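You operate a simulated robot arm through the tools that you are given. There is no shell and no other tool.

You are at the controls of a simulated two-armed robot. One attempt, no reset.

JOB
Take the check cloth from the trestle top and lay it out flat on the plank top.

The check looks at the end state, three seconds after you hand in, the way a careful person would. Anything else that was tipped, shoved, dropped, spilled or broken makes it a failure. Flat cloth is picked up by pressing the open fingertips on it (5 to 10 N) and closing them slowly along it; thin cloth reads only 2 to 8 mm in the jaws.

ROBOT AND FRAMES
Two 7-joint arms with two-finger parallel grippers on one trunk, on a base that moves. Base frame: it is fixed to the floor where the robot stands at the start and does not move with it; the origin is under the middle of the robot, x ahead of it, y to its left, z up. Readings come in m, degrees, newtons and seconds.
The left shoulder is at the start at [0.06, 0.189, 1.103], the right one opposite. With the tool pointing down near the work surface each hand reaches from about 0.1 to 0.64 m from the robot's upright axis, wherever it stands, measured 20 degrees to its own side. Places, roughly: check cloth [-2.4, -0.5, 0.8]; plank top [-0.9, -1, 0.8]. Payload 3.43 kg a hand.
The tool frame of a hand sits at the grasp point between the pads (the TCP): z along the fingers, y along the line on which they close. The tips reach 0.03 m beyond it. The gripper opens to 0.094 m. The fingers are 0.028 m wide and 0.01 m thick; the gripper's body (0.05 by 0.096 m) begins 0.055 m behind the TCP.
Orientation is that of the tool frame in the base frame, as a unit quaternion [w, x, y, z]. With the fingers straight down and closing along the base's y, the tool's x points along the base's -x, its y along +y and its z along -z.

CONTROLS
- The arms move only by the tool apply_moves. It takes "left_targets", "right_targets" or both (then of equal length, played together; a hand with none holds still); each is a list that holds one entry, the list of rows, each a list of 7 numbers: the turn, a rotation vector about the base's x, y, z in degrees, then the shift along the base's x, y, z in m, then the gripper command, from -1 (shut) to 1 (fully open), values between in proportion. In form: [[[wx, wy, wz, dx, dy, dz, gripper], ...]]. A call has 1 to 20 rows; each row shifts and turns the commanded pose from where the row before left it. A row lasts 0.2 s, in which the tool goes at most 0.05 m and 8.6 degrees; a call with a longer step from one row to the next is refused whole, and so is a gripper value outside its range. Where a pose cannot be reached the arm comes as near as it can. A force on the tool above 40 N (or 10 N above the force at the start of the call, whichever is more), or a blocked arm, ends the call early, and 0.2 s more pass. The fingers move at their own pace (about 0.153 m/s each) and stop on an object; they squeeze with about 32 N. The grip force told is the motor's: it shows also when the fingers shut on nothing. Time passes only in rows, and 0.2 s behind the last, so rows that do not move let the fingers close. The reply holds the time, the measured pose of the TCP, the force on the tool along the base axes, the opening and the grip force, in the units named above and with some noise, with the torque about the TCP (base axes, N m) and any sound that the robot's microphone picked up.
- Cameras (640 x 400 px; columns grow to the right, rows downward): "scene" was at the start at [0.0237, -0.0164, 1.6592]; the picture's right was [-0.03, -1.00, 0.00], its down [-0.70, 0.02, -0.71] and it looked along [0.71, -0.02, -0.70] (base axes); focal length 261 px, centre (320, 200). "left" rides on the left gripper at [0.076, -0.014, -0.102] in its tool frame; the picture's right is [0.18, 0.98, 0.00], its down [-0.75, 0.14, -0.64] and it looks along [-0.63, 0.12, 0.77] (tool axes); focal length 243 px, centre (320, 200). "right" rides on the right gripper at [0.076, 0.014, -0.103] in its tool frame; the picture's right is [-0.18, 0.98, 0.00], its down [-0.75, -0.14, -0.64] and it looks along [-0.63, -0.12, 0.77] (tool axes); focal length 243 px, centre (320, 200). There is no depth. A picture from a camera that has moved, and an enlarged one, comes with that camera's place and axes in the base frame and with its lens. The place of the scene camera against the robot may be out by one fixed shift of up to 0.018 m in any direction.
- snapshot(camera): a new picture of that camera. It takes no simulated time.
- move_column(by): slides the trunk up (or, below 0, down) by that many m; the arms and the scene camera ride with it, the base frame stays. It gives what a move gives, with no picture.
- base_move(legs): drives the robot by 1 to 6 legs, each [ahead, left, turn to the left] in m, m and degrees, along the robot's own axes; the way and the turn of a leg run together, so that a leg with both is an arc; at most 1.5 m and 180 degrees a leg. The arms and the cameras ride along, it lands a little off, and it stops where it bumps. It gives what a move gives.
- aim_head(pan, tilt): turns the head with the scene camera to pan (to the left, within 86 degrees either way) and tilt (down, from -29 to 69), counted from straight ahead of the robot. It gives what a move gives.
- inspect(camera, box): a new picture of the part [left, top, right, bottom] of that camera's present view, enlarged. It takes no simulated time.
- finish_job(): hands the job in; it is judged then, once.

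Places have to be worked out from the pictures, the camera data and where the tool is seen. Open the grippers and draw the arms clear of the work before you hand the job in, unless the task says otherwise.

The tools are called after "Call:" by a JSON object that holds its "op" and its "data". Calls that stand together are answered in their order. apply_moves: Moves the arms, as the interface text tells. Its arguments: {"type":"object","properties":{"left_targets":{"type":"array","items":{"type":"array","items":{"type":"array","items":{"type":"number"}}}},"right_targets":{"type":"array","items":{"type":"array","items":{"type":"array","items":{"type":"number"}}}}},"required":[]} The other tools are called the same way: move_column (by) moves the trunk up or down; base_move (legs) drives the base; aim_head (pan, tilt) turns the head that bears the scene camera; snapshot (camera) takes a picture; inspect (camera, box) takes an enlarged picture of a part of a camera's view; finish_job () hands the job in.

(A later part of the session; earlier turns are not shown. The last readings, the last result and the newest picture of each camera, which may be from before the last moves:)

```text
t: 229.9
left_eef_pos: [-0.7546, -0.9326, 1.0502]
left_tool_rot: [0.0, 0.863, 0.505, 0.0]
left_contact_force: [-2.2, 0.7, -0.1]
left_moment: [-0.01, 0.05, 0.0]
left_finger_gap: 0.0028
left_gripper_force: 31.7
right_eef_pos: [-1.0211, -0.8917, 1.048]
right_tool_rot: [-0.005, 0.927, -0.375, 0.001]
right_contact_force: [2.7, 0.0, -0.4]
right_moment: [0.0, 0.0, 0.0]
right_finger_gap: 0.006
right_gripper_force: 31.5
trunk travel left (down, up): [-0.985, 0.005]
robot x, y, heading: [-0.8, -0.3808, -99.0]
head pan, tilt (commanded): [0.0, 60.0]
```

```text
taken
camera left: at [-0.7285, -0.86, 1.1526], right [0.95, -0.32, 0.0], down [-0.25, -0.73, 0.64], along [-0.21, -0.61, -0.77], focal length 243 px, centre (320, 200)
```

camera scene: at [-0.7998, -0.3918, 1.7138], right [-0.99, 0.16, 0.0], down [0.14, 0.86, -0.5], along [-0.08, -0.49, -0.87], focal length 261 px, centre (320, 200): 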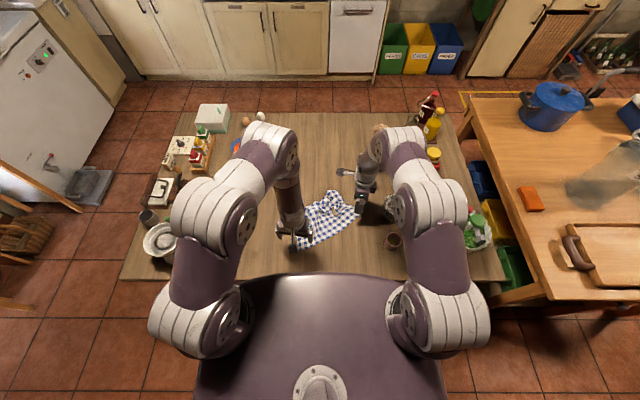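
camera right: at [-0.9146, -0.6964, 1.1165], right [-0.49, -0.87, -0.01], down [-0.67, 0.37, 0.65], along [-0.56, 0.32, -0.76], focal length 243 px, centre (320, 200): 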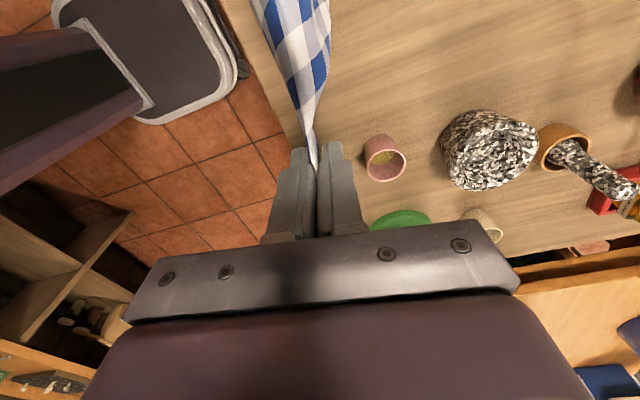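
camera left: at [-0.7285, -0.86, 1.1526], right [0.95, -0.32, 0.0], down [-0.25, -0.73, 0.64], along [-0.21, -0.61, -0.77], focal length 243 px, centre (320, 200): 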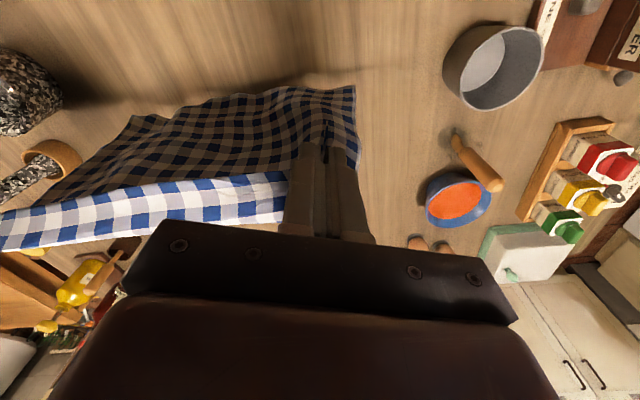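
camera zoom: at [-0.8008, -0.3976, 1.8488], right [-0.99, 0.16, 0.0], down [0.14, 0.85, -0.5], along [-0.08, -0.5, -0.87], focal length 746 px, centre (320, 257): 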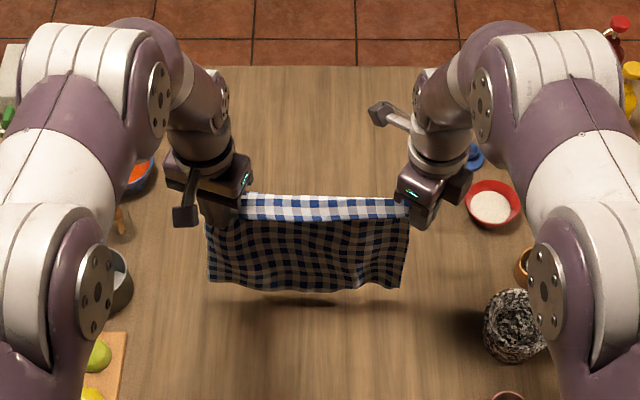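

The curtain is flat and square above the free area. I lower it to touch and lay it back toward the robot along the same path as before.

Call:
{"op": "apply_moves", "data": {"left_targets": [[[0, 0, 0, 0, 0, -0.012, -1], [0, 0, 0, 0, 0, -0.012, -1], [0, 0, 0, 0.0028, 0.0178, -0.0165, -1], [0, 0, 0, 0.0028, 0.0178, -0.0165, -1], [0, 0, 0, 0.0028, 0.0178, -0.0165, -1], [0, 0, 0, 0.0028, 0.0178, -0.0165, -1], [0, 0, 0, 0.0028, 0.0178, -0.0165, -1], [0, 0, 0, 0, 0, 0, -1]]], "right_targets": [[[0, 0, 0, 0, 0, -0.012, -1], [0, 0, 0, 0, 0, -0.012, -1], [0, 0, 0, 0.0028, 0.0178, -0.0165, -1], [0, 0, 0, 0.0028, 0.0178, -0.0165, -1], [0, 0, 0, 0.0028, 0.0178, -0.0165, -1], [0, 0, 0, 0.0028, 0.0178, -0.0165, -1], [0, 0, 0, 0.0028, 0.0178, -0.0165, -1], [0, 0, 0, 0, 0, 0, -1]]]}}

Call:
{"op": "inspect", "data": {"camera": "scene", "box": [230, 110, 410, 250]}}

Call:
{"op": "snapshot", "data": {"camera": "left"}}

Call:
{"op": "snapshot", "data": {"camera": "right"}}

```text
t: 231.7
left_eef_pos: [-0.7406, -0.846, 0.9425]
left_tool_rot: [-0.002, 0.863, 0.505, 0.001]
left_contact_force: [-1.3, 0.5, -0.3]
left_moment: [0.02, 0.06, 0.02]
left_finger_gap: 0.0027
left_gripper_force: 31.6
right_eef_pos: [-1.0057, -0.8041, 0.942]
right_tool_rot: [-0.006, 0.927, -0.375, 0.001]
right_contact_force: [1.7, -0.7, 0.2]
right_moment: [0.0, 0.0, 0.01]
right_finger_gap: 0.006
right_gripper_force: 32.2
trunk travel left (down, up): [-0.985, 0.005]
robot x, y, heading: [-0.7973, -0.381, -99.0]
head pan, tilt (commanded): [0.0, 60.0]
```

```text
2.86 times, centred on (320, 180) of scene
camera zoom: at [-0.8013, -0.4006, 1.8488], right [-0.99, 0.16, 0.0], down [0.14, 0.86, -0.5], along [-0.08, -0.49, -0.87], focal length 746 px, centre (320, 257)
```

zoom: 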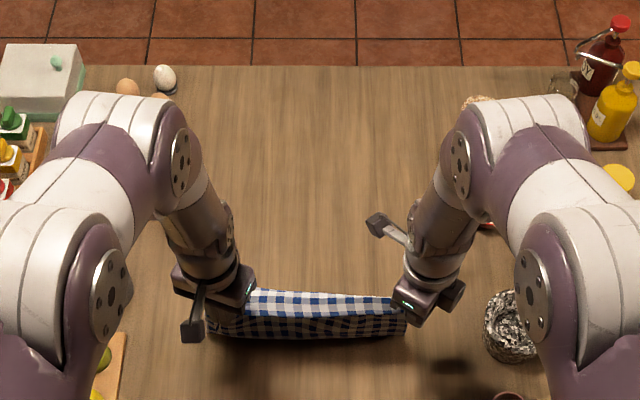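

```text
taken
camera left: at [-0.7146, -0.7728, 1.0453], right [0.95, -0.32, 0.0], down [-0.25, -0.73, 0.64], along [-0.21, -0.61, -0.77], focal length 243 px, centre (320, 200)
```

left: 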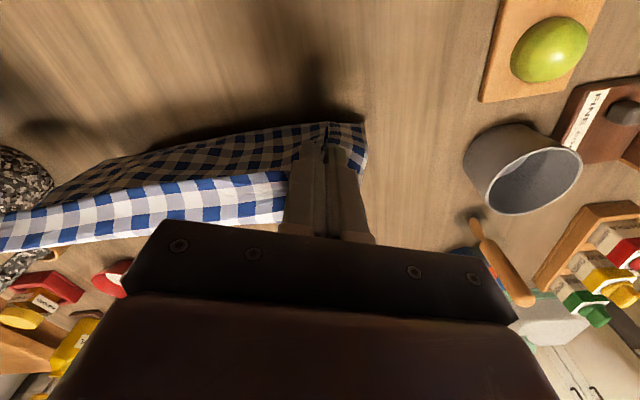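

```text
taken
camera right: at [-0.9611, -0.8686, 1.0441], right [-0.82, -0.58, -0.01], down [-0.45, 0.62, 0.65], along [-0.37, 0.53, -0.76], focal length 243 px, centre (320, 200)
```

right: 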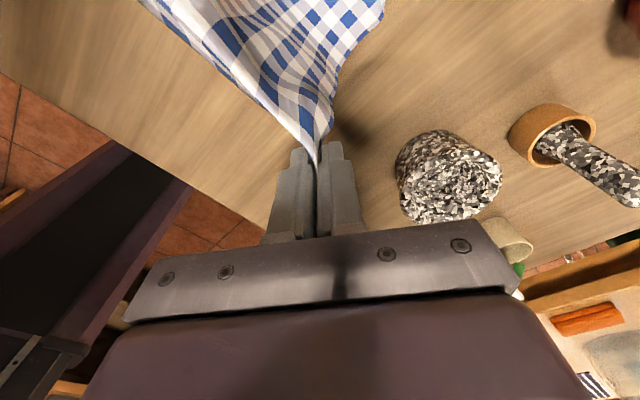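

The lower edge trails forward with both corners open. I continue.

Call:
{"op": "apply_moves", "data": {"left_targets": [[[0, 0, 0, 0.0031, 0.0198, -0.0175, -1], [0, 0, 0, 0.0031, 0.0198, -0.0175, -1], [0, 0, 0, 0.0031, 0.0198, -0.0175, -1], [0, 0, 0, 0.0031, 0.0198, -0.0175, -1], [0, 0, 0, 0.0031, 0.0198, -0.0175, -1], [0, 0, 0, 0, 0, 0, -1]]], "right_targets": [[[0, 0, 0, 0.0031, 0.0198, -0.0175, -1], [0, 0, 0, 0.0031, 0.0198, -0.0175, -1], [0, 0, 0, 0.0031, 0.0198, -0.0175, -1], [0, 0, 0, 0.0031, 0.0198, -0.0175, -1], [0, 0, 0, 0.0031, 0.0198, -0.0175, -1], [0, 0, 0, 0, 0, 0, -1]]]}}

Call:
{"op": "inspect", "data": {"camera": "scene", "box": [230, 130, 410, 270]}}

Call:
{"op": "snapshot", "data": {"camera": "right"}}

Call:
{"op": "snapshot", "data": {"camera": "left"}}

```text
t: 233.1
left_eef_pos: [-0.7252, -0.7463, 0.8544]
left_tool_rot: [-0.002, 0.863, 0.504, 0.0]
left_contact_force: [-1.6, -0.5, -0.2]
left_moment: [0.02, 0.06, -0.01]
left_finger_gap: 0.0026
left_gripper_force: 31.8
right_eef_pos: [-0.9908, -0.7049, 0.8535]
right_tool_rot: [-0.004, 0.927, -0.375, 0.0]
right_contact_force: [0.7, 0.3, 0.2]
right_moment: [0.02, 0.01, 0.0]
right_finger_gap: 0.006
right_gripper_force: 32.5
trunk travel left (down, up): [-0.985, 0.005]
robot x, y, heading: [-0.8052, -0.3799, -99.1]
head pan, tilt (commanded): [0.0, 60.0]
```

```text
2.86 times, centred on (320, 200) of scene
camera zoom: at [-0.8013, -0.401, 1.8488], right [-0.99, 0.16, 0.0], down [0.14, 0.86, -0.5], along [-0.08, -0.49, -0.87], focal length 746 px, centre (320, 200)
```

zoom: 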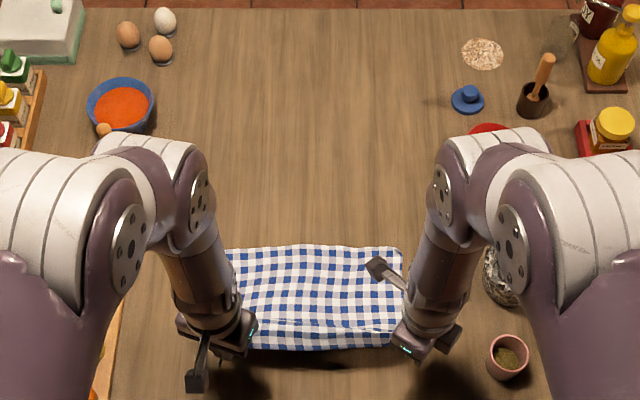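

```text
taken
camera right: at [-0.9465, -0.7706, 0.9564], right [-0.82, -0.58, -0.01], down [-0.45, 0.62, 0.65], along [-0.37, 0.53, -0.76], focal length 243 px, centre (320, 200)
```

right: 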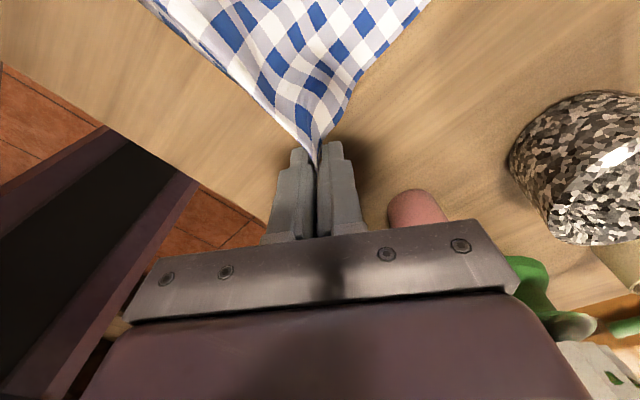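

```text
taken
camera left: at [-0.6993, -0.6737, 0.9579], right [0.95, -0.32, 0.0], down [-0.25, -0.73, 0.64], along [-0.21, -0.6, -0.77], focal length 243 px, centre (320, 200)
```

left: 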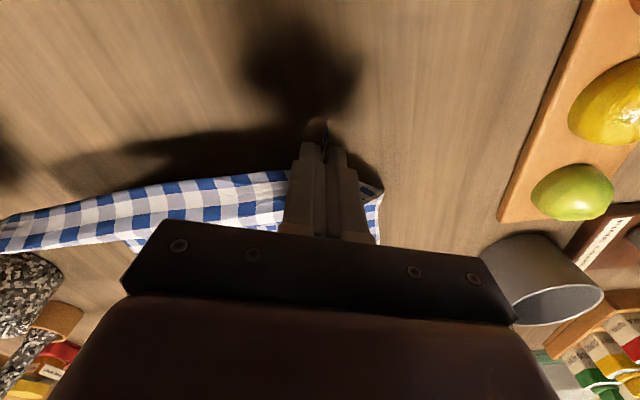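

The far side lies flat and square with both far corners open. I bring the hem down the last 6 cm, drawing it back gently.

Call:
{"op": "apply_moves", "data": {"left_targets": [[[0, 0, 0, 0.0019, 0.0122, -0.0145, -1], [0, 0, 0, 0.0019, 0.0122, -0.0145, -1], [0, 0, 0, 0.0019, 0.0122, -0.0145, -1], [0, 0, 0, 0.0019, 0.0122, -0.0125, -1], [0, 0, 0, 0, 0, 0, -1]]], "right_targets": [[[0, 0, 0, 0.0019, 0.0122, -0.0145, -1], [0, 0, 0, 0.0019, 0.0122, -0.0145, -1], [0, 0, 0, 0.0019, 0.0122, -0.0145, -1], [0, 0, 0, 0.0019, 0.0122, -0.0125, -1], [0, 0, 0, 0, 0, 0, -1]]]}}

Call:
{"op": "inspect", "data": {"camera": "scene", "box": [240, 150, 400, 280]}}

Call:
{"op": "snapshot", "data": {"camera": "right"}}

Call:
{"op": "snapshot", "data": {"camera": "left"}}

```text
t: 234.3
left_eef_pos: [-0.7183, -0.6973, 0.7977]
left_tool_rot: [-0.002, 0.863, 0.505, 0.001]
left_contact_force: [-1.8, -0.1, -0.1]
left_moment: [0.01, 0.03, 0.01]
left_finger_gap: 0.0027
left_gripper_force: 32.3
right_eef_pos: [-0.9841, -0.6566, 0.7986]
right_tool_rot: [-0.005, 0.927, -0.375, 0.0]
right_contact_force: [1.3, -0.2, -0.9]
right_moment: [0.0, 0.03, 0.01]
right_finger_gap: 0.006
right_gripper_force: 31.9
trunk travel left (down, up): [-0.985, 0.005]
robot x, y, heading: [-0.8026, -0.382, -99.0]
head pan, tilt (commanded): [0.0, 60.0]
```

```text
3.08 times, centred on (320, 215) of scene
camera zoom: at [-0.8012, -0.4007, 1.8488], right [-0.99, 0.16, 0.0], down [0.14, 0.86, -0.5], along [-0.08, -0.49, -0.87], focal length 803 px, centre (320, 154)
```

zoom: 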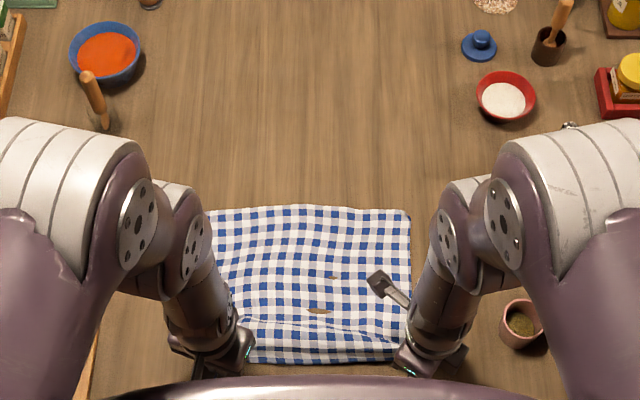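

```text
taken
camera right: at [-0.9379, -0.7208, 0.9005], right [-0.82, -0.58, -0.01], down [-0.45, 0.62, 0.65], along [-0.37, 0.53, -0.76], focal length 243 px, centre (320, 200)
```

right: 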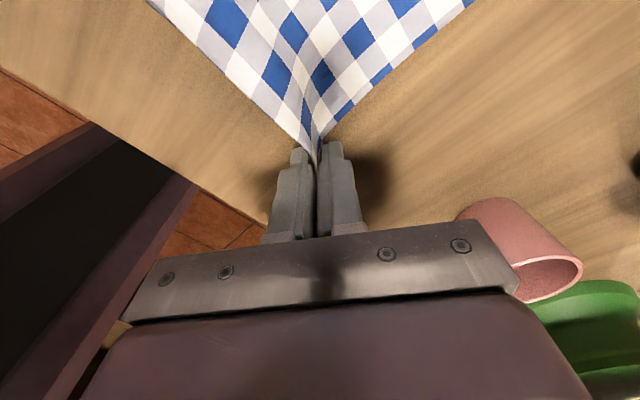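

```text
taken
camera left: at [-0.6917, -0.6254, 0.9018], right [0.95, -0.32, 0.0], down [-0.25, -0.73, 0.64], along [-0.21, -0.6, -0.77], focal length 243 px, centre (320, 200)
```

left: 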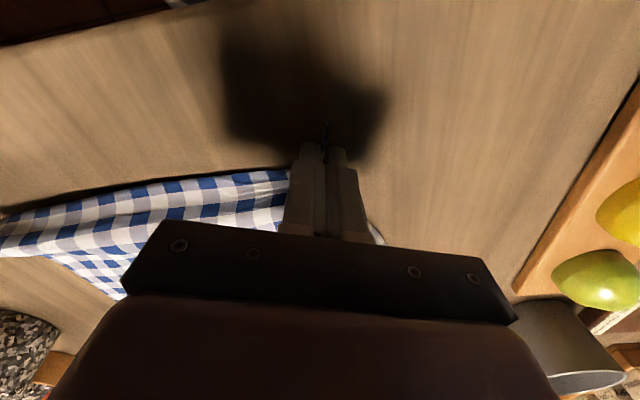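

The cloth lies flat from edge to edge. I lower the last 5 mm and open both grippers gently.

Call:
{"op": "apply_moves", "data": {"left_targets": [[[0, 0, 0, 0, 0, -0.003, -1], [0, 0, 0, 0, 0, -0.002, -1], [0, 0, 0, 0, 0, 0, -0.92], [0, 0, 0, 0, 0, 0, -0.84], [0, 0, 0, 0, 0, 0, -0.76], [0, 0, 0, 0, 0, 0, -0.68], [0, 0, 0, 0, 0, 0, -0.6], [0, 0, 0, 0, 0, 0, -0.5], [0, 0, 0, 0, 0, 0, -0.35], [0, 0, 0, 0, 0, 0, -0.2], [0, 0, 0, 0, 0, 0, 0], [0, 0, 0, 0, 0, 0, 0.2], [0, 0, 0, 0, 0, 0, 0.4], [0, 0, 0, 0, 0, 0, 0.4]]], "right_targets": [[[0, 0, 0, 0, 0, -0.003, -1], [0, 0, 0, 0, 0, -0.002, -1], [0, 0, 0, 0, 0, 0, -0.9], [0, 0, 0, 0, 0, 0, -0.8], [0, 0, 0, 0, 0, 0, -0.7], [0, 0, 0, 0, 0, 0, -0.6], [0, 0, 0, 0, 0, 0, -0.5], [0, 0, 0, 0, 0, 0, -0.4], [0, 0, 0, 0, 0, 0, -0.25], [0, 0, 0, 0, 0, 0, -0.1], [0, 0, 0, 0, 0, 0, 0.1], [0, 0, 0, 0, 0, 0, 0.3], [0, 0, 0, 0, 0, 0, 0.4], [0, 0, 0, 0, 0, 0, 0.4]]]}}

Call:
{"op": "snapshot", "data": {"camera": "right"}}

Call:
{"op": "snapshot", "data": {"camera": "left"}}

```text
t: 237.3
left_eef_pos: [-0.7175, -0.6979, 0.7943]
left_tool_rot: [-0.002, 0.863, 0.505, 0.0]
left_contact_force: [0.6, 0.5, 0.8]
left_moment: [0.03, -0.01, -0.03]
left_finger_gap: 0.0657
left_gripper_force: 0.0
right_eef_pos: [-0.9829, -0.6563, 0.7937]
right_tool_rot: [-0.004, 0.927, -0.374, 0.0]
right_contact_force: [-0.1, -0.5, 0.3]
right_moment: [-0.04, 0.02, 0.01]
right_finger_gap: 0.0657
right_gripper_force: 0.0
trunk travel left (down, up): [-0.985, 0.005]
robot x, y, heading: [-0.8009, -0.3791, -99.1]
head pan, tilt (commanded): [0.0, 60.0]
```

```text
taken
camera right: at [-0.9382, -0.7206, 0.8957], right [-0.82, -0.58, -0.01], down [-0.45, 0.62, 0.65], along [-0.37, 0.53, -0.76], focal length 243 px, centre (320, 200)
```

right: 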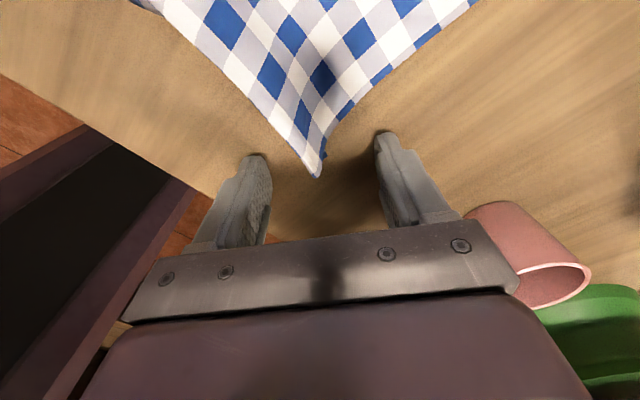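

```text
taken
camera left: at [-0.6917, -0.6252, 0.8968], right [0.95, -0.32, 0.0], down [-0.25, -0.73, 0.64], along [-0.21, -0.6, -0.77], focal length 243 px, centre (320, 200)
```

left: 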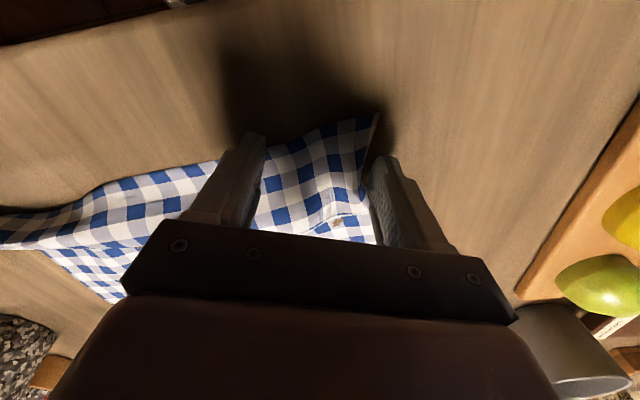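

Both corners are released and relaxing flat. I lift the hands straight up and look.

Call:
{"op": "apply_moves", "data": {"left_targets": [[[0, 0, 0, 0, 0, 0.015, 0.4], [0, 0, 0, 0, 0, 0.03, 0.4], [0, 0, 0, 0, 0, 0.04, 0.4], [0, 0, 0, 0, 0, 0.04, 0.4], [0, 0, 0, 0, 0, 0.03, 0.4], [0, 0, 0, 0, 0, 0, 0.4]]], "right_targets": [[[0, 0, 0, 0, 0, 0.015, 0.4], [0, 0, 0, 0, 0, 0.03, 0.4], [0, 0, 0, 0, 0, 0.04, 0.4], [0, 0, 0, 0, 0, 0.04, 0.4], [0, 0, 0, 0, 0, 0.03, 0.4], [0, 0, 0, 0, 0, 0, 0.4]]]}}

Call:
{"op": "inspect", "data": {"camera": "scene", "box": [265, 195, 375, 275]}}

Call:
{"op": "snapshot", "data": {"camera": "scene"}}

```text
t: 238.7
left_eef_pos: [-0.717, -0.6984, 0.9498]
left_tool_rot: [-0.002, 0.863, 0.506, 0.001]
left_contact_force: [-0.6, -0.8, -0.3]
left_moment: [0.0, -0.01, -0.01]
left_finger_gap: 0.0656
left_gripper_force: 0.1
right_eef_pos: [-0.9837, -0.6576, 0.9477]
right_tool_rot: [-0.006, 0.927, -0.374, 0.0]
right_contact_force: [0.9, -0.3, 0.2]
right_moment: [0.01, -0.02, 0.01]
right_finger_gap: 0.0659
right_gripper_force: 0.0
trunk travel left (down, up): [-0.985, 0.005]
robot x, y, heading: [-0.7993, -0.3809, -99.0]
head pan, tilt (commanded): [0.0, 60.0]
```

```text
5.00 times, centred on (320, 235) of scene
camera zoom: at [-0.8014, -0.401, 1.8487], right [-0.99, 0.16, 0.0], down [0.14, 0.86, -0.5], along [-0.08, -0.49, -0.87], focal length 1305 px, centre (320, 25)
```

zoom: 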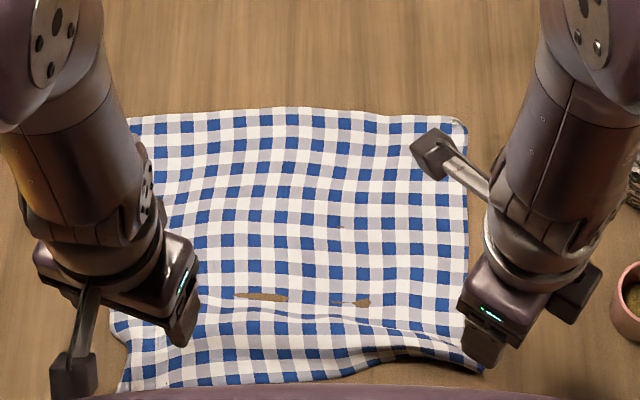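

```text
taken
camera scene: at [-0.8014, -0.401, 1.8487], right [-0.99, 0.16, 0.0], down [0.14, 0.86, -0.5], along [-0.08, -0.49, -0.87], focal length 261 px, centre (320, 200)
```

scene: 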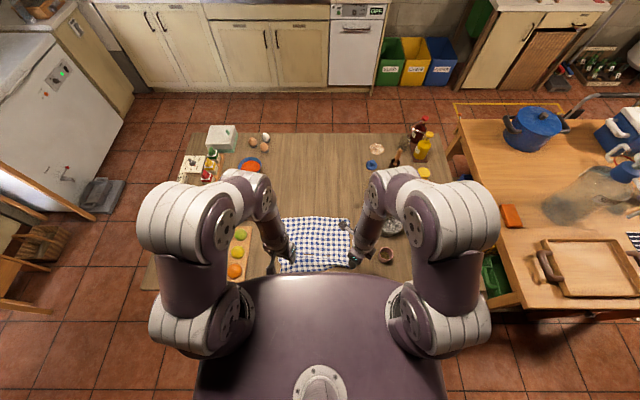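

The cloth lies flat with all four corners out. I back the robot away a bit for a full view of the result.

Call:
{"op": "base_move", "data": {"legs": [[-0.3, 0, 0]]}}

Call:
{"op": "aim_head", "data": {"pan": 0, "tilt": 50}}

Call:
{"op": "snapshot", "data": {"camera": "scene"}}

Call:
{"op": "inspect", "data": {"camera": "scene", "box": [255, 160, 385, 260]}}

```text
t: 240.8
left_eef_pos: [-0.6704, -0.4021, 0.9499]
left_tool_rot: [-0.002, 0.863, 0.505, 0.0]
left_contact_force: [-0.2, 0.6, -0.2]
left_moment: [-0.01, 0.02, -0.01]
left_finger_gap: 0.0657
left_gripper_force: 0.1
right_eef_pos: [-0.9364, -0.3607, 0.9469]
right_tool_rot: [-0.005, 0.927, -0.376, 0.0]
right_contact_force: [0.0, 0.4, 0.1]
right_moment: [0.01, 0.02, -0.02]
right_finger_gap: 0.0661
right_gripper_force: 0.1
trunk travel left (down, up): [-0.985, 0.005]
robot x, y, heading: [-0.7543, -0.0812, -99.3]
head pan, tilt (commanded): [0.0, 60.0]
```

```text
t: 241.5
left_eef_pos: [-0.669, -0.3997, 0.951]
left_tool_rot: [-0.001, 0.863, 0.505, 0.0]
left_contact_force: [-0.6, 0.0, 0.2]
left_moment: [0.01, 0.01, -0.01]
left_finger_gap: 0.0658
left_gripper_force: 0.0
right_eef_pos: [-0.9363, -0.3588, 0.9477]
right_tool_rot: [-0.004, 0.927, -0.376, 0.0]
right_contact_force: [0.1, 0.6, -1.5]
right_moment: [-0.01, -0.02, -0.02]
right_finger_gap: 0.0659
right_gripper_force: 0.1
trunk travel left (down, up): [-0.985, 0.005]
robot x, y, heading: [-0.7523, -0.0831, -99.0]
head pan, tilt (commanded): [0.0, 50.0]
```

```text
taken
camera scene: at [-0.7555, -0.1126, 1.8613], right [-0.99, 0.16, 0.0], down [0.12, 0.76, -0.64], along [-0.1, -0.63, -0.77], focal length 261 px, centre (320, 200)
```

scene: 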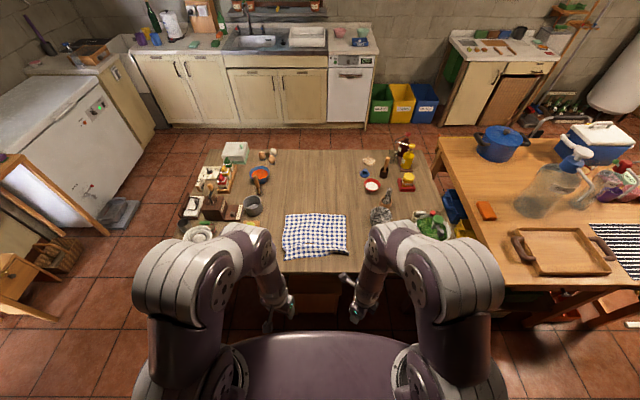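

```text
4.00 times, centred on (320, 210) of scene
camera zoom: at [-0.7555, -0.1126, 1.8613], right [-0.99, 0.16, 0.0], down [0.12, 0.76, -0.64], along [-0.1, -0.63, -0.77], focal length 1044 px, centre (320, 160)
```

zoom: 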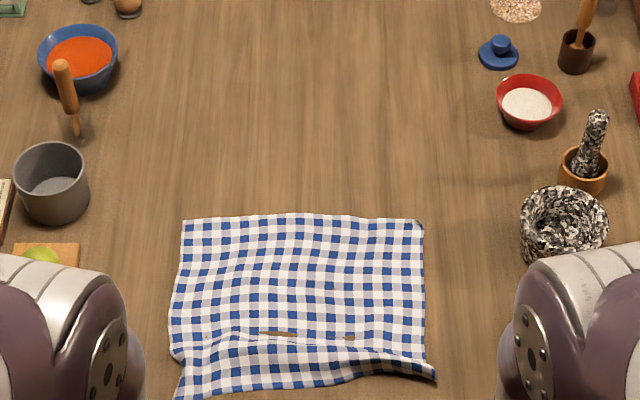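

Nearly perfect; there is a shallow ridge parallel to the near edge. I zoom in on it.

Call:
{"op": "inspect", "data": {"camera": "scene", "box": [278, 208, 354, 262]}}

Call:
{"op": "snapshot", "data": {"camera": "left"}}

Call:
{"op": "snapshot", "data": {"camera": "right"}}

```text
7.41 times, centred on (316, 235) of scene
camera zoom: at [-0.7555, -0.1126, 1.8613], right [-0.99, 0.16, 0.0], down [0.12, 0.76, -0.64], along [-0.1, -0.63, -0.77], focal length 1933 px, centre (350, -59)
```

zoom: 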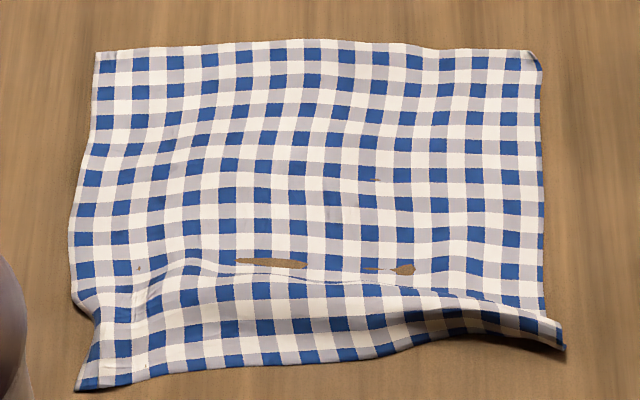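

```text
taken
camera left: at [-0.6441, -0.3274, 1.0531], right [0.95, -0.32, 0.0], down [-0.25, -0.73, 0.64], along [-0.21, -0.61, -0.77], focal length 243 px, centre (320, 200)
```

left: 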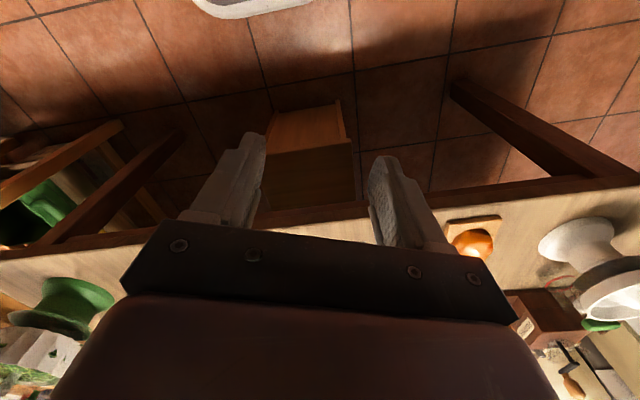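

```text
taken
camera right: at [-0.8925, -0.4233, 1.0508], right [-0.82, -0.58, -0.01], down [-0.45, 0.62, 0.65], along [-0.37, 0.53, -0.76], focal length 243 px, centre (320, 200)
```

right: 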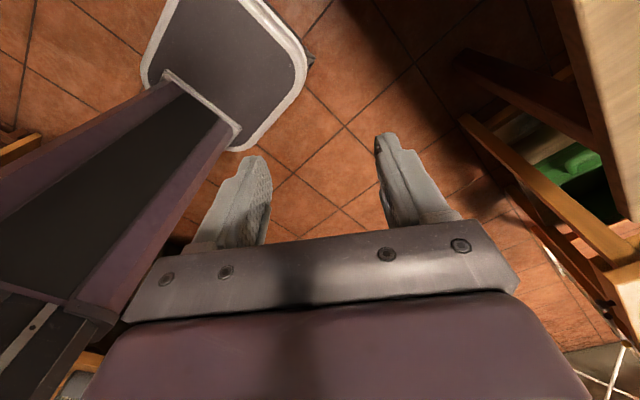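

A shallow ridge runs along the near-right edge, with C at (-0.980,-0.646) and D at (-0.675,-0.666). I return and draw the near corners gently back/outward with closed fingertips to take out that slack.

Call:
{"op": "base_move", "data": {"legs": [[0.3, 0, 0]]}}

Call:
{"op": "aim_head", "data": {"pan": 0, "tilt": 62}}

Call:
{"op": "snapshot", "data": {"camera": "right"}}

Call:
{"op": "snapshot", "data": {"camera": "left"}}

```text
t: 243.5
left_eef_pos: [-0.7177, -0.6936, 0.9509]
left_tool_rot: [-0.001, 0.863, 0.505, 0.0]
left_contact_force: [0.2, 0.2, 0.0]
left_moment: [-0.04, -0.01, -0.01]
left_finger_gap: 0.0655
left_gripper_force: 0.1
right_eef_pos: [-0.9833, -0.6516, 0.9485]
right_tool_rot: [-0.004, 0.927, -0.375, 0.001]
right_contact_force: [-0.4, 0.8, 0.6]
right_moment: [-0.06, 0.01, 0.0]
right_finger_gap: 0.0658
right_gripper_force: 0.1
trunk travel left (down, up): [-0.985, 0.005]
robot x, y, heading: [-0.7994, -0.3769, -98.9]
head pan, tilt (commanded): [0.0, 50.0]
```

```text
t: 244.2
left_eef_pos: [-0.7177, -0.6945, 0.9492]
left_tool_rot: [-0.002, 0.864, 0.504, 0.0]
left_contact_force: [-1.6, -0.5, 0.5]
left_moment: [0.03, 0.01, 0.01]
left_finger_gap: 0.0659
left_gripper_force: 0.0
right_eef_pos: [-0.9843, -0.6524, 0.9476]
right_tool_rot: [-0.005, 0.927, -0.376, 0.0]
right_contact_force: [0.9, -0.2, 0.1]
right_moment: [0.01, -0.01, -0.02]
right_finger_gap: 0.0655
right_gripper_force: 0.1
trunk travel left (down, up): [-0.985, 0.005]
robot x, y, heading: [-0.7982, -0.3754, -99.0]
head pan, tilt (commanded): [0.0, 62.0]
```

```text
taken
camera right: at [-0.94, -0.718, 1.0503], right [-0.82, -0.58, -0.01], down [-0.45, 0.62, 0.65], along [-0.37, 0.53, -0.76], focal length 243 px, centre (320, 200)
```

right: 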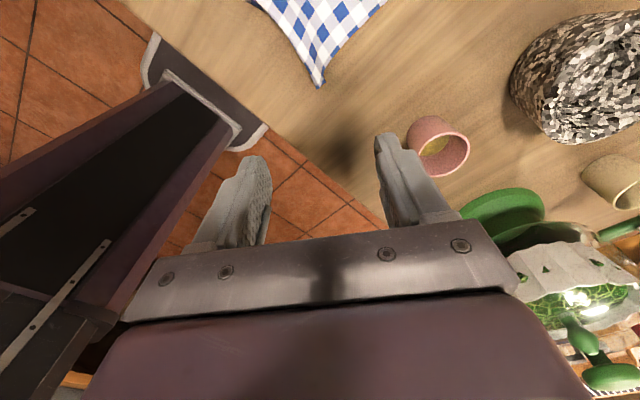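

```text
taken
camera left: at [-0.6915, -0.6224, 1.0528], right [0.95, -0.32, 0.0], down [-0.25, -0.73, 0.64], along [-0.21, -0.6, -0.77], focal length 243 px, centre (320, 200)
```

left: 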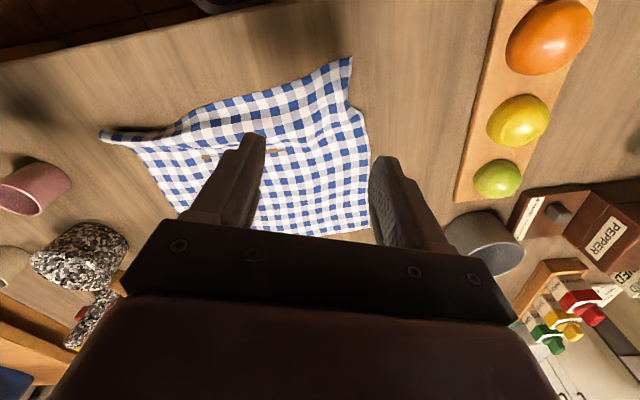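

C≈(-0.983,-0.652), D≈(-0.678,-0.676). I close the fingers and bring the tips down just inside those corners.

Call:
{"op": "apply_moves", "data": {"left_targets": [[[0, 0, 0, 0.0082, 0.001, 0, -1], [0, 0, 0, 0.0082, 0.001, 0, -1], [0, 0, 0, 0, 0, -0.04, -1], [0, 0, 0, 0, 0, -0.04, -1], [0, 0, 0, 0, 0, -0.04, -1], [0, 0, 0, 0, 0, -0.027, -1], [0, 0, 0, 0, 0, 0, -1]]], "right_targets": [[[0, 0, 0, 0.0111, -0.0096, 0, -1], [0, 0, 0, 0.0112, -0.0096, 0, -1], [0, 0, 0, 0, 0, -0.04, -1], [0, 0, 0, 0, 0, -0.04, -1], [0, 0, 0, 0, 0, -0.04, -1], [0, 0, 0, 0, 0, -0.025, -1], [0, 0, 0, 0, 0, 0, -1]]]}}

Call:
{"op": "snapshot", "data": {"camera": "right"}}

Call:
{"op": "snapshot", "data": {"camera": "left"}}

```text
t: 245.8
left_eef_pos: [-0.7007, -0.6913, 0.8022]
left_tool_rot: [-0.002, 0.863, 0.505, 0.0]
left_contact_force: [-0.8, 0.3, -0.4]
left_moment: [-0.03, -0.03, 0.05]
left_finger_gap: 0.0
left_gripper_force: 32.1
right_eef_pos: [-0.9618, -0.673, 0.803]
right_tool_rot: [-0.005, 0.927, -0.376, 0.0]
right_contact_force: [-0.1, 0.7, 0.0]
right_moment: [0.02, 0.02, 0.02]
right_finger_gap: 0.0
right_gripper_force: 32.1
trunk travel left (down, up): [-0.985, 0.005]
robot x, y, heading: [-0.803, -0.3757, -99.1]
head pan, tilt (commanded): [0.0, 62.0]
```

```text
taken
camera right: at [-0.917, -0.7362, 0.9054], right [-0.82, -0.58, -0.01], down [-0.45, 0.62, 0.65], along [-0.37, 0.53, -0.76], focal length 243 px, centre (320, 200)
```

right: 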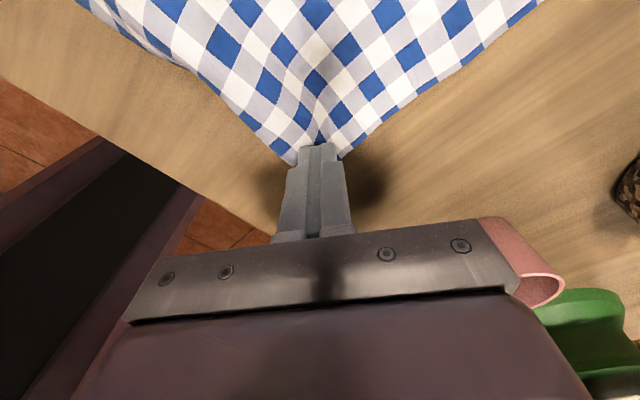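

```text
taken
camera left: at [-0.6748, -0.6194, 0.9056], right [0.95, -0.32, 0.0], down [-0.25, -0.73, 0.64], along [-0.21, -0.6, -0.77], focal length 243 px, centre (320, 200)
```

left: 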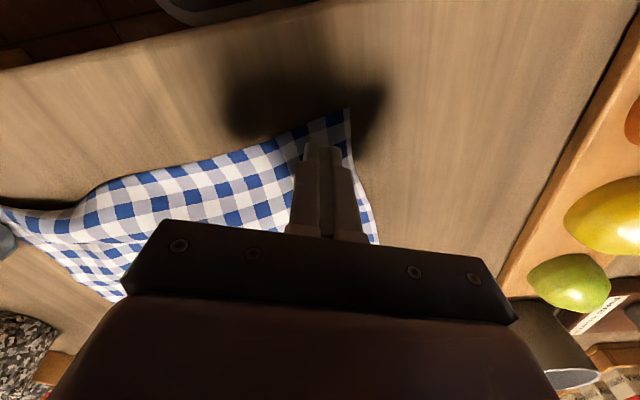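

Both tips are over their corners. I go down to contact with ~12 N.

Call:
{"op": "apply_moves", "data": {"left_targets": [[[0, 0, 0, 0, 0, -0.006, -1], [0, 0, 0, 0, 0, -0.003, -1], [0, 0, 0, 0, 0, -0.001, -1], [0, 0, 0, 0, 0, -0.001, -1], [0, 0, 0, 0, 0, 0, -1]]], "right_targets": [[[0, 0, 0, 0, 0, -0.006, -1], [0, 0, 0, 0, 0, -0.003, -1], [0, 0, 0, 0, 0, -0.001, -1], [0, 0, 0, 0, 0, -0.001, -1], [0, 0, 0, 0, 0, 0, -1]]]}}

```text
t: 247.1
left_eef_pos: [-0.7008, -0.6915, 0.7916]
left_tool_rot: [-0.002, 0.863, 0.505, -0.001]
left_contact_force: [-0.3, -0.1, 0.6]
left_moment: [0.0, 0.0, -0.01]
left_finger_gap: 0.0
left_gripper_force: 31.9
right_eef_pos: [-0.9617, -0.6707, 0.7925]
right_tool_rot: [-0.005, 0.927, -0.376, 0.001]
right_contact_force: [0.1, 1.3, 18.0]
right_moment: [0.18, 0.02, 0.02]
right_finger_gap: 0.0
right_gripper_force: 31.6
trunk travel left (down, up): [-0.985, 0.005]
robot x, y, heading: [-0.8043, -0.3767, -99.2]
head pan, tilt (commanded): [0.0, 62.0]
```

Right has 18 N; left is at touch, so I lower it 1.3 mm and then draw the right corner back 2.2 cm and the left corner slightly outward.

Call:
{"op": "apply_moves", "data": {"left_targets": [[[0, 0, 0, 0, 0, -0.0013, -1], [0, 0, 0, 0, 0, 0, -1], [0, 0, 0, 0.0014, 0.0005, 0, -1], [0, 0, 0, 0.0014, 0.0005, 0, -1], [0, 0, 0, 0.0014, 0.0005, 0, -1], [0, 0, 0, 0.0014, 0.0005, 0, -1], [0, 0, 0, 0.0014, 0.0005, 0, -1], [0, 0, 0, 0, 0, 0, -1]]], "right_targets": [[[0, 0, 0, 0, 0, 0.0004, -1], [0, 0, 0, 0, 0, 0, -1], [0, 0, 0, -0.0005, 0.004, 0, -1], [0, 0, 0, -0.0005, 0.004, 0, -1], [0, 0, 0, -0.0005, 0.004, 0, -1], [0, 0, 0, -0.0005, 0.004, 0, -1], [0, 0, 0, -0.0005, 0.004, 0, -1], [0, 0, 0, 0, 0, 0, -1]]]}}

Call:
{"op": "inspect", "data": {"camera": "scene", "box": [255, 180, 385, 280]}}

Call:
{"op": "snapshot", "data": {"camera": "right"}}

Call:
{"op": "snapshot", "data": {"camera": "left"}}

```text
t: 248.8
left_eef_pos: [-0.696, -0.6912, 0.7913]
left_tool_rot: [0.001, 0.864, 0.504, 0.0]
left_contact_force: [-9.4, -5.2, 35.5]
left_moment: [-0.09, 0.19, -0.03]
left_finger_gap: 0.0
left_gripper_force: 32.5
right_eef_pos: [-0.9655, -0.6512, 0.7924]
right_tool_rot: [-0.004, 0.927, -0.375, 0.0]
right_contact_force: [1.2, -1.2, 4.0]
right_moment: [-0.02, -0.07, -0.01]
right_finger_gap: 0.0
right_gripper_force: 31.8
trunk travel left (down, up): [-0.985, 0.005]
robot x, y, heading: [-0.8046, -0.3705, -99.0]
head pan, tilt (commanded): [0.0, 62.0]
```

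```text
4.00 times, centred on (320, 230) of scene
camera zoom: at [-0.8032, -0.3926, 1.8466], right [-0.99, 0.16, 0.0], down [0.14, 0.87, -0.47], along [-0.07, -0.46, -0.88], focal length 1044 px, centre (320, 80)
```

zoom: 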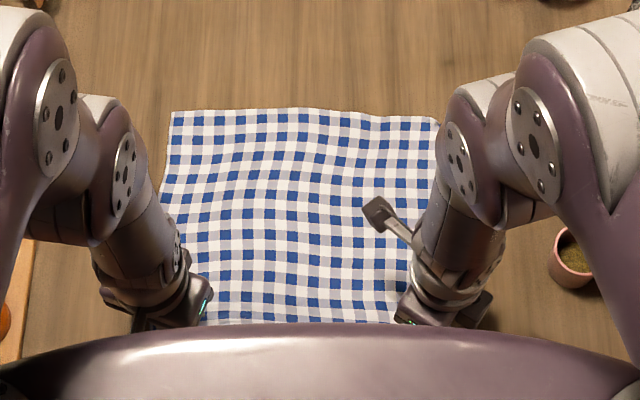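

```text
taken
camera right: at [-0.9213, -0.7156, 0.8955], right [-0.82, -0.58, -0.01], down [-0.45, 0.62, 0.64], along [-0.37, 0.53, -0.76], focal length 243 px, centre (320, 200)
```

right: 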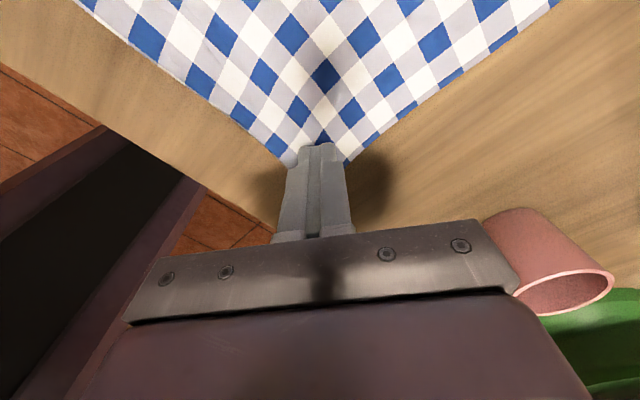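

```text
taken
camera left: at [-0.6694, -0.6176, 0.8945], right [0.95, -0.32, 0.0], down [-0.25, -0.73, 0.64], along [-0.21, -0.61, -0.77], focal length 243 px, centre (320, 200)
```

left: 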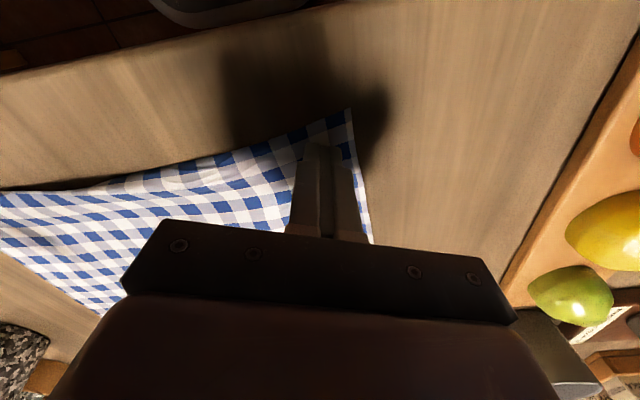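

The slack is gone and the whole cloth lies flat. I lift both hands straight up and back away for a final look.

Call:
{"op": "apply_moves", "data": {"left_targets": [[[0, 0, 0, 0, 0, 0.01, -1], [0, 0, 0, 0, 0, 0.03, -1], [0, 0, 0, 0, 0, 0.04, -1], [0, 0, 0, 0, 0, 0.04, -1], [0, 0, 0, 0, 0, 0.03, -1], [0, 0, 0, 0, 0, 0, -1]]], "right_targets": [[[0, 0, 0, 0, 0, 0.01, -1], [0, 0, 0, 0, 0, 0.03, -1], [0, 0, 0, 0, 0, 0.04, -1], [0, 0, 0, 0, 0, 0.04, -1], [0, 0, 0, 0, 0, 0.03, -1], [0, 0, 0, 0, 0, 0, -1]]]}}

Call:
{"op": "base_move", "data": {"legs": [[-0.3, 0, 0]]}}

Call:
{"op": "aim_head", "data": {"pan": 0, "tilt": 50}}

Call:
{"op": "snapshot", "data": {"camera": "scene"}}

Call:
{"op": "inspect", "data": {"camera": "scene", "box": [278, 208, 354, 266]}}

```text
t: 250.2
left_eef_pos: [-0.6946, -0.6908, 0.9395]
left_tool_rot: [-0.002, 0.864, 0.504, 0.001]
left_contact_force: [-0.4, -0.1, -0.2]
left_moment: [0.01, 0.02, -0.02]
left_finger_gap: 0.0
left_gripper_force: 31.9
right_eef_pos: [-0.9649, -0.6522, 0.9436]
right_tool_rot: [-0.006, 0.927, -0.375, 0.0]
right_contact_force: [0.4, -0.1, -0.4]
right_moment: [0.02, -0.01, 0.01]
right_finger_gap: 0.0
right_gripper_force: 32.2
trunk travel left (down, up): [-0.985, 0.005]
robot x, y, heading: [-0.8008, -0.3776, -99.2]
head pan, tilt (commanded): [0.0, 62.0]
```

```text
t: 252.3
left_eef_pos: [-0.6475, -0.3975, 0.9397]
left_tool_rot: [-0.003, 0.863, 0.505, 0.001]
left_contact_force: [-0.1, -1.0, 0.0]
left_moment: [0.05, 0.0, 0.01]
left_finger_gap: 0.0
left_gripper_force: 32.2
right_eef_pos: [-0.9172, -0.3593, 0.9429]
right_tool_rot: [-0.005, 0.927, -0.376, 0.0]
right_contact_force: [0.1, 1.0, 0.2]
right_moment: [-0.01, -0.02, 0.02]
right_finger_gap: 0.0001
right_gripper_force: 32.2
trunk travel left (down, up): [-0.985, 0.005]
robot x, y, heading: [-0.7594, -0.0823, -99.0]
head pan, tilt (commanded): [0.0, 62.0]
```

```text
t: 253.0
left_eef_pos: [-0.6471, -0.3965, 0.9405]
left_tool_rot: [-0.001, 0.864, 0.503, 0.001]
left_contact_force: [-1.0, 0.0, 0.2]
left_moment: [-0.01, -0.02, 0.0]
left_finger_gap: 0.0
left_gripper_force: 32.0
right_eef_pos: [-0.9173, -0.3584, 0.9431]
right_tool_rot: [-0.005, 0.927, -0.376, 0.0]
right_contact_force: [0.4, 0.7, -0.5]
right_moment: [0.01, 0.01, 0.02]
right_finger_gap: 0.0
right_gripper_force: 31.6
trunk travel left (down, up): [-0.985, 0.005]
robot x, y, heading: [-0.7554, -0.083, -99.3]
head pan, tilt (commanded): [0.0, 50.0]
```

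```text
taken
camera scene: at [-0.7553, -0.1128, 1.8613], right [-0.99, 0.16, 0.0], down [0.12, 0.76, -0.64], along [-0.1, -0.63, -0.77], focal length 261 px, centre (320, 200)
```

scene: 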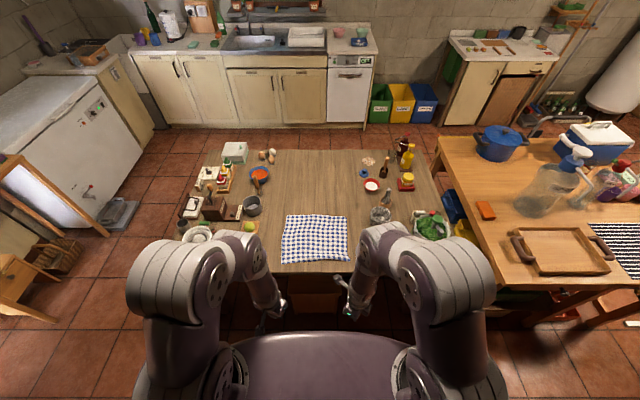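

```text
6.90 times, centred on (316, 237) of scene
camera zoom: at [-0.7553, -0.1128, 1.8613], right [-0.99, 0.16, 0.0], down [0.12, 0.76, -0.64], along [-0.1, -0.63, -0.77], focal length 1800 px, centre (348, -55)
```

zoom: 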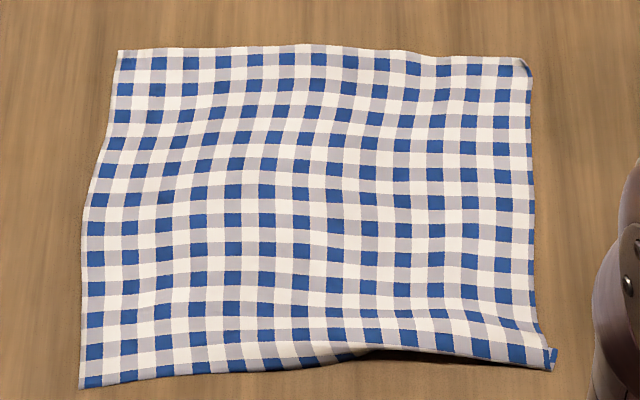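

Very flat now. I check the near-right edge and the far-right corner once more at high zoom, as well as the overall surroundings on both tables.

Call:
{"op": "inspect", "data": {"camera": "scene", "box": [312, 240, 350, 268]}}

Call:
{"op": "inspect", "data": {"camera": "scene", "box": [325, 208, 353, 230]}}

Call:
{"op": "inspect", "data": {"camera": "scene", "box": [160, 130, 460, 290]}}

```text
14.29 times, centred on (331, 254) of scene
camera zoom: at [-0.7553, -0.1128, 1.8613], right [-0.99, 0.16, 0.0], down [0.12, 0.76, -0.64], along [-0.1, -0.63, -0.77], focal length 3728 px, centre (163, -571)
```

zoom: 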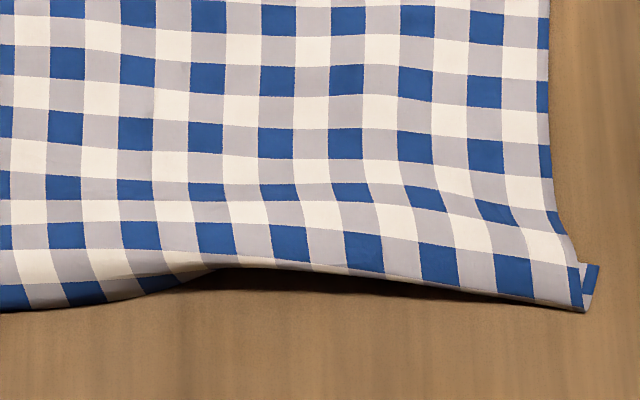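

```text
16.00 times, centred on (339, 219) of scene
camera zoom: at [-0.7553, -0.1128, 1.8613], right [-0.99, 0.16, 0.0], down [0.12, 0.76, -0.64], along [-0.1, -0.63, -0.77], focal length 4176 px, centre (16, -104)
```

zoom: 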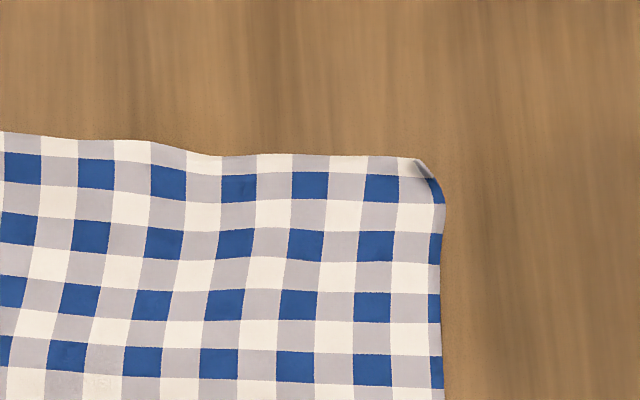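

```text
2.13 times, centred on (310, 210) of scene
camera zoom: at [-0.7553, -0.1128, 1.8613], right [-0.99, 0.16, 0.0], down [0.12, 0.76, -0.64], along [-0.1, -0.63, -0.77], focal length 557 px, centre (341, 179)
```

zoom: 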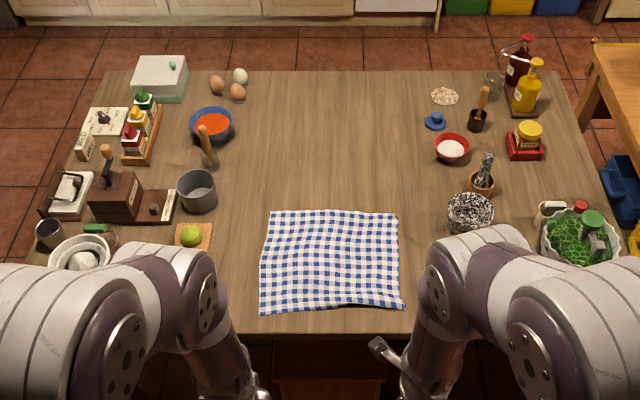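

Everything else stands as at the start. The near-right hem still arches slightly, so I make one last small correction: press on corner C with the right tip and draw it about 1.2 cm outward.

Call:
{"op": "base_move", "data": {"legs": [[0.3, 0, 0]]}}

Call:
{"op": "apply_moves", "data": {"right_targets": [[[0, 0, 0, 0, 0, -0.04, -1], [0, 0, 0, 0, 0, -0.04, -1], [0, 0, 0, 0, 0, -0.04, -1], [0, 0, 0, 0, 0, -0.02, -1], [0, 0, 0, 0, 0, 0, -1]]]}}

Call:
{"op": "snapshot", "data": {"camera": "right"}}

```text
t: 255.1
left_eef_pos: [-0.6959, -0.6951, 0.9393]
left_tool_rot: [-0.001, 0.864, 0.503, 0.0]
left_contact_force: [0.9, -0.1, 0.4]
left_moment: [-0.01, 0.0, 0.04]
left_finger_gap: 0.0
left_gripper_force: 32.6
right_eef_pos: [-0.9654, -0.6571, 0.945]
right_tool_rot: [-0.004, 0.926, -0.377, 0.001]
right_contact_force: [0.2, 0.0, 0.5]
right_moment: [-0.01, 0.03, -0.04]
right_finger_gap: 0.0003
right_gripper_force: 32.1
trunk travel left (down, up): [-0.985, 0.005]
robot x, y, heading: [-0.8029, -0.3817, -99.2]
head pan, tilt (commanded): [0.0, 50.0]
```

```text
t: 256.3
left_eef_pos: [-0.6959, -0.6967, 0.9402]
left_tool_rot: [-0.002, 0.864, 0.504, 0.0]
left_contact_force: [-0.6, -0.2, 0.0]
left_moment: [0.01, 0.08, 0.02]
left_finger_gap: 0.0
left_gripper_force: 32.4
right_eef_pos: [-0.965, -0.6569, 0.8037]
right_tool_rot: [-0.005, 0.927, -0.375, 0.001]
right_contact_force: [0.4, -0.6, -0.3]
right_moment: [0.03, 0.01, 0.0]
right_finger_gap: 0.0
right_gripper_force: 31.6
trunk travel left (down, up): [-0.985, 0.005]
robot x, y, heading: [-0.8038, -0.3863, -99.1]
head pan, tilt (commanded): [0.0, 50.0]
```

```text
taken
camera right: at [-0.9212, -0.7219, 0.9062], right [-0.82, -0.58, -0.01], down [-0.45, 0.62, 0.65], along [-0.37, 0.53, -0.76], focal length 243 px, centre (320, 200)
```

right: 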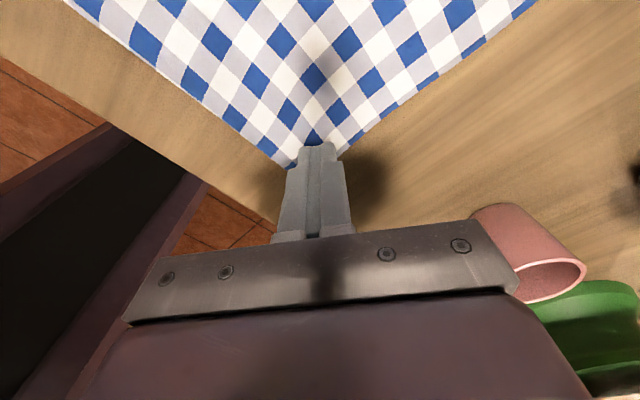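

The tip is just inside corner C. I touch down and drag 1.2 cm outward along the hem.

Call:
{"op": "apply_moves", "data": {"right_targets": [[[0, 0, 0, 0, 0, -0.006, -1], [0, 0, 0, 0, 0, -0.004, -1], [0, 0, 0, 0, 0, -0.0012, -1], [0, 0, 0, 0, 0, -0.0006, -1], [0, 0, 0, 0, 0, 0, -1]]]}}

```text
t: 257.5
left_eef_pos: [-0.6955, -0.6964, 0.9409]
left_tool_rot: [-0.002, 0.864, 0.504, 0.0]
left_contact_force: [-1.0, 0.7, -0.3]
left_moment: [-0.01, 0.02, -0.02]
left_finger_gap: 0.0
left_gripper_force: 31.9
right_eef_pos: [-0.9655, -0.6571, 0.7928]
right_tool_rot: [-0.005, 0.926, -0.377, 0.0]
right_contact_force: [-1.6, -1.0, 14.6]
right_moment: [0.17, 0.03, 0.01]
right_finger_gap: 0.0004
right_gripper_force: 32.6
trunk travel left (down, up): [-0.985, 0.005]
robot x, y, heading: [-0.8024, -0.382, -99.2]
head pan, tilt (commanded): [0.0, 50.0]
```

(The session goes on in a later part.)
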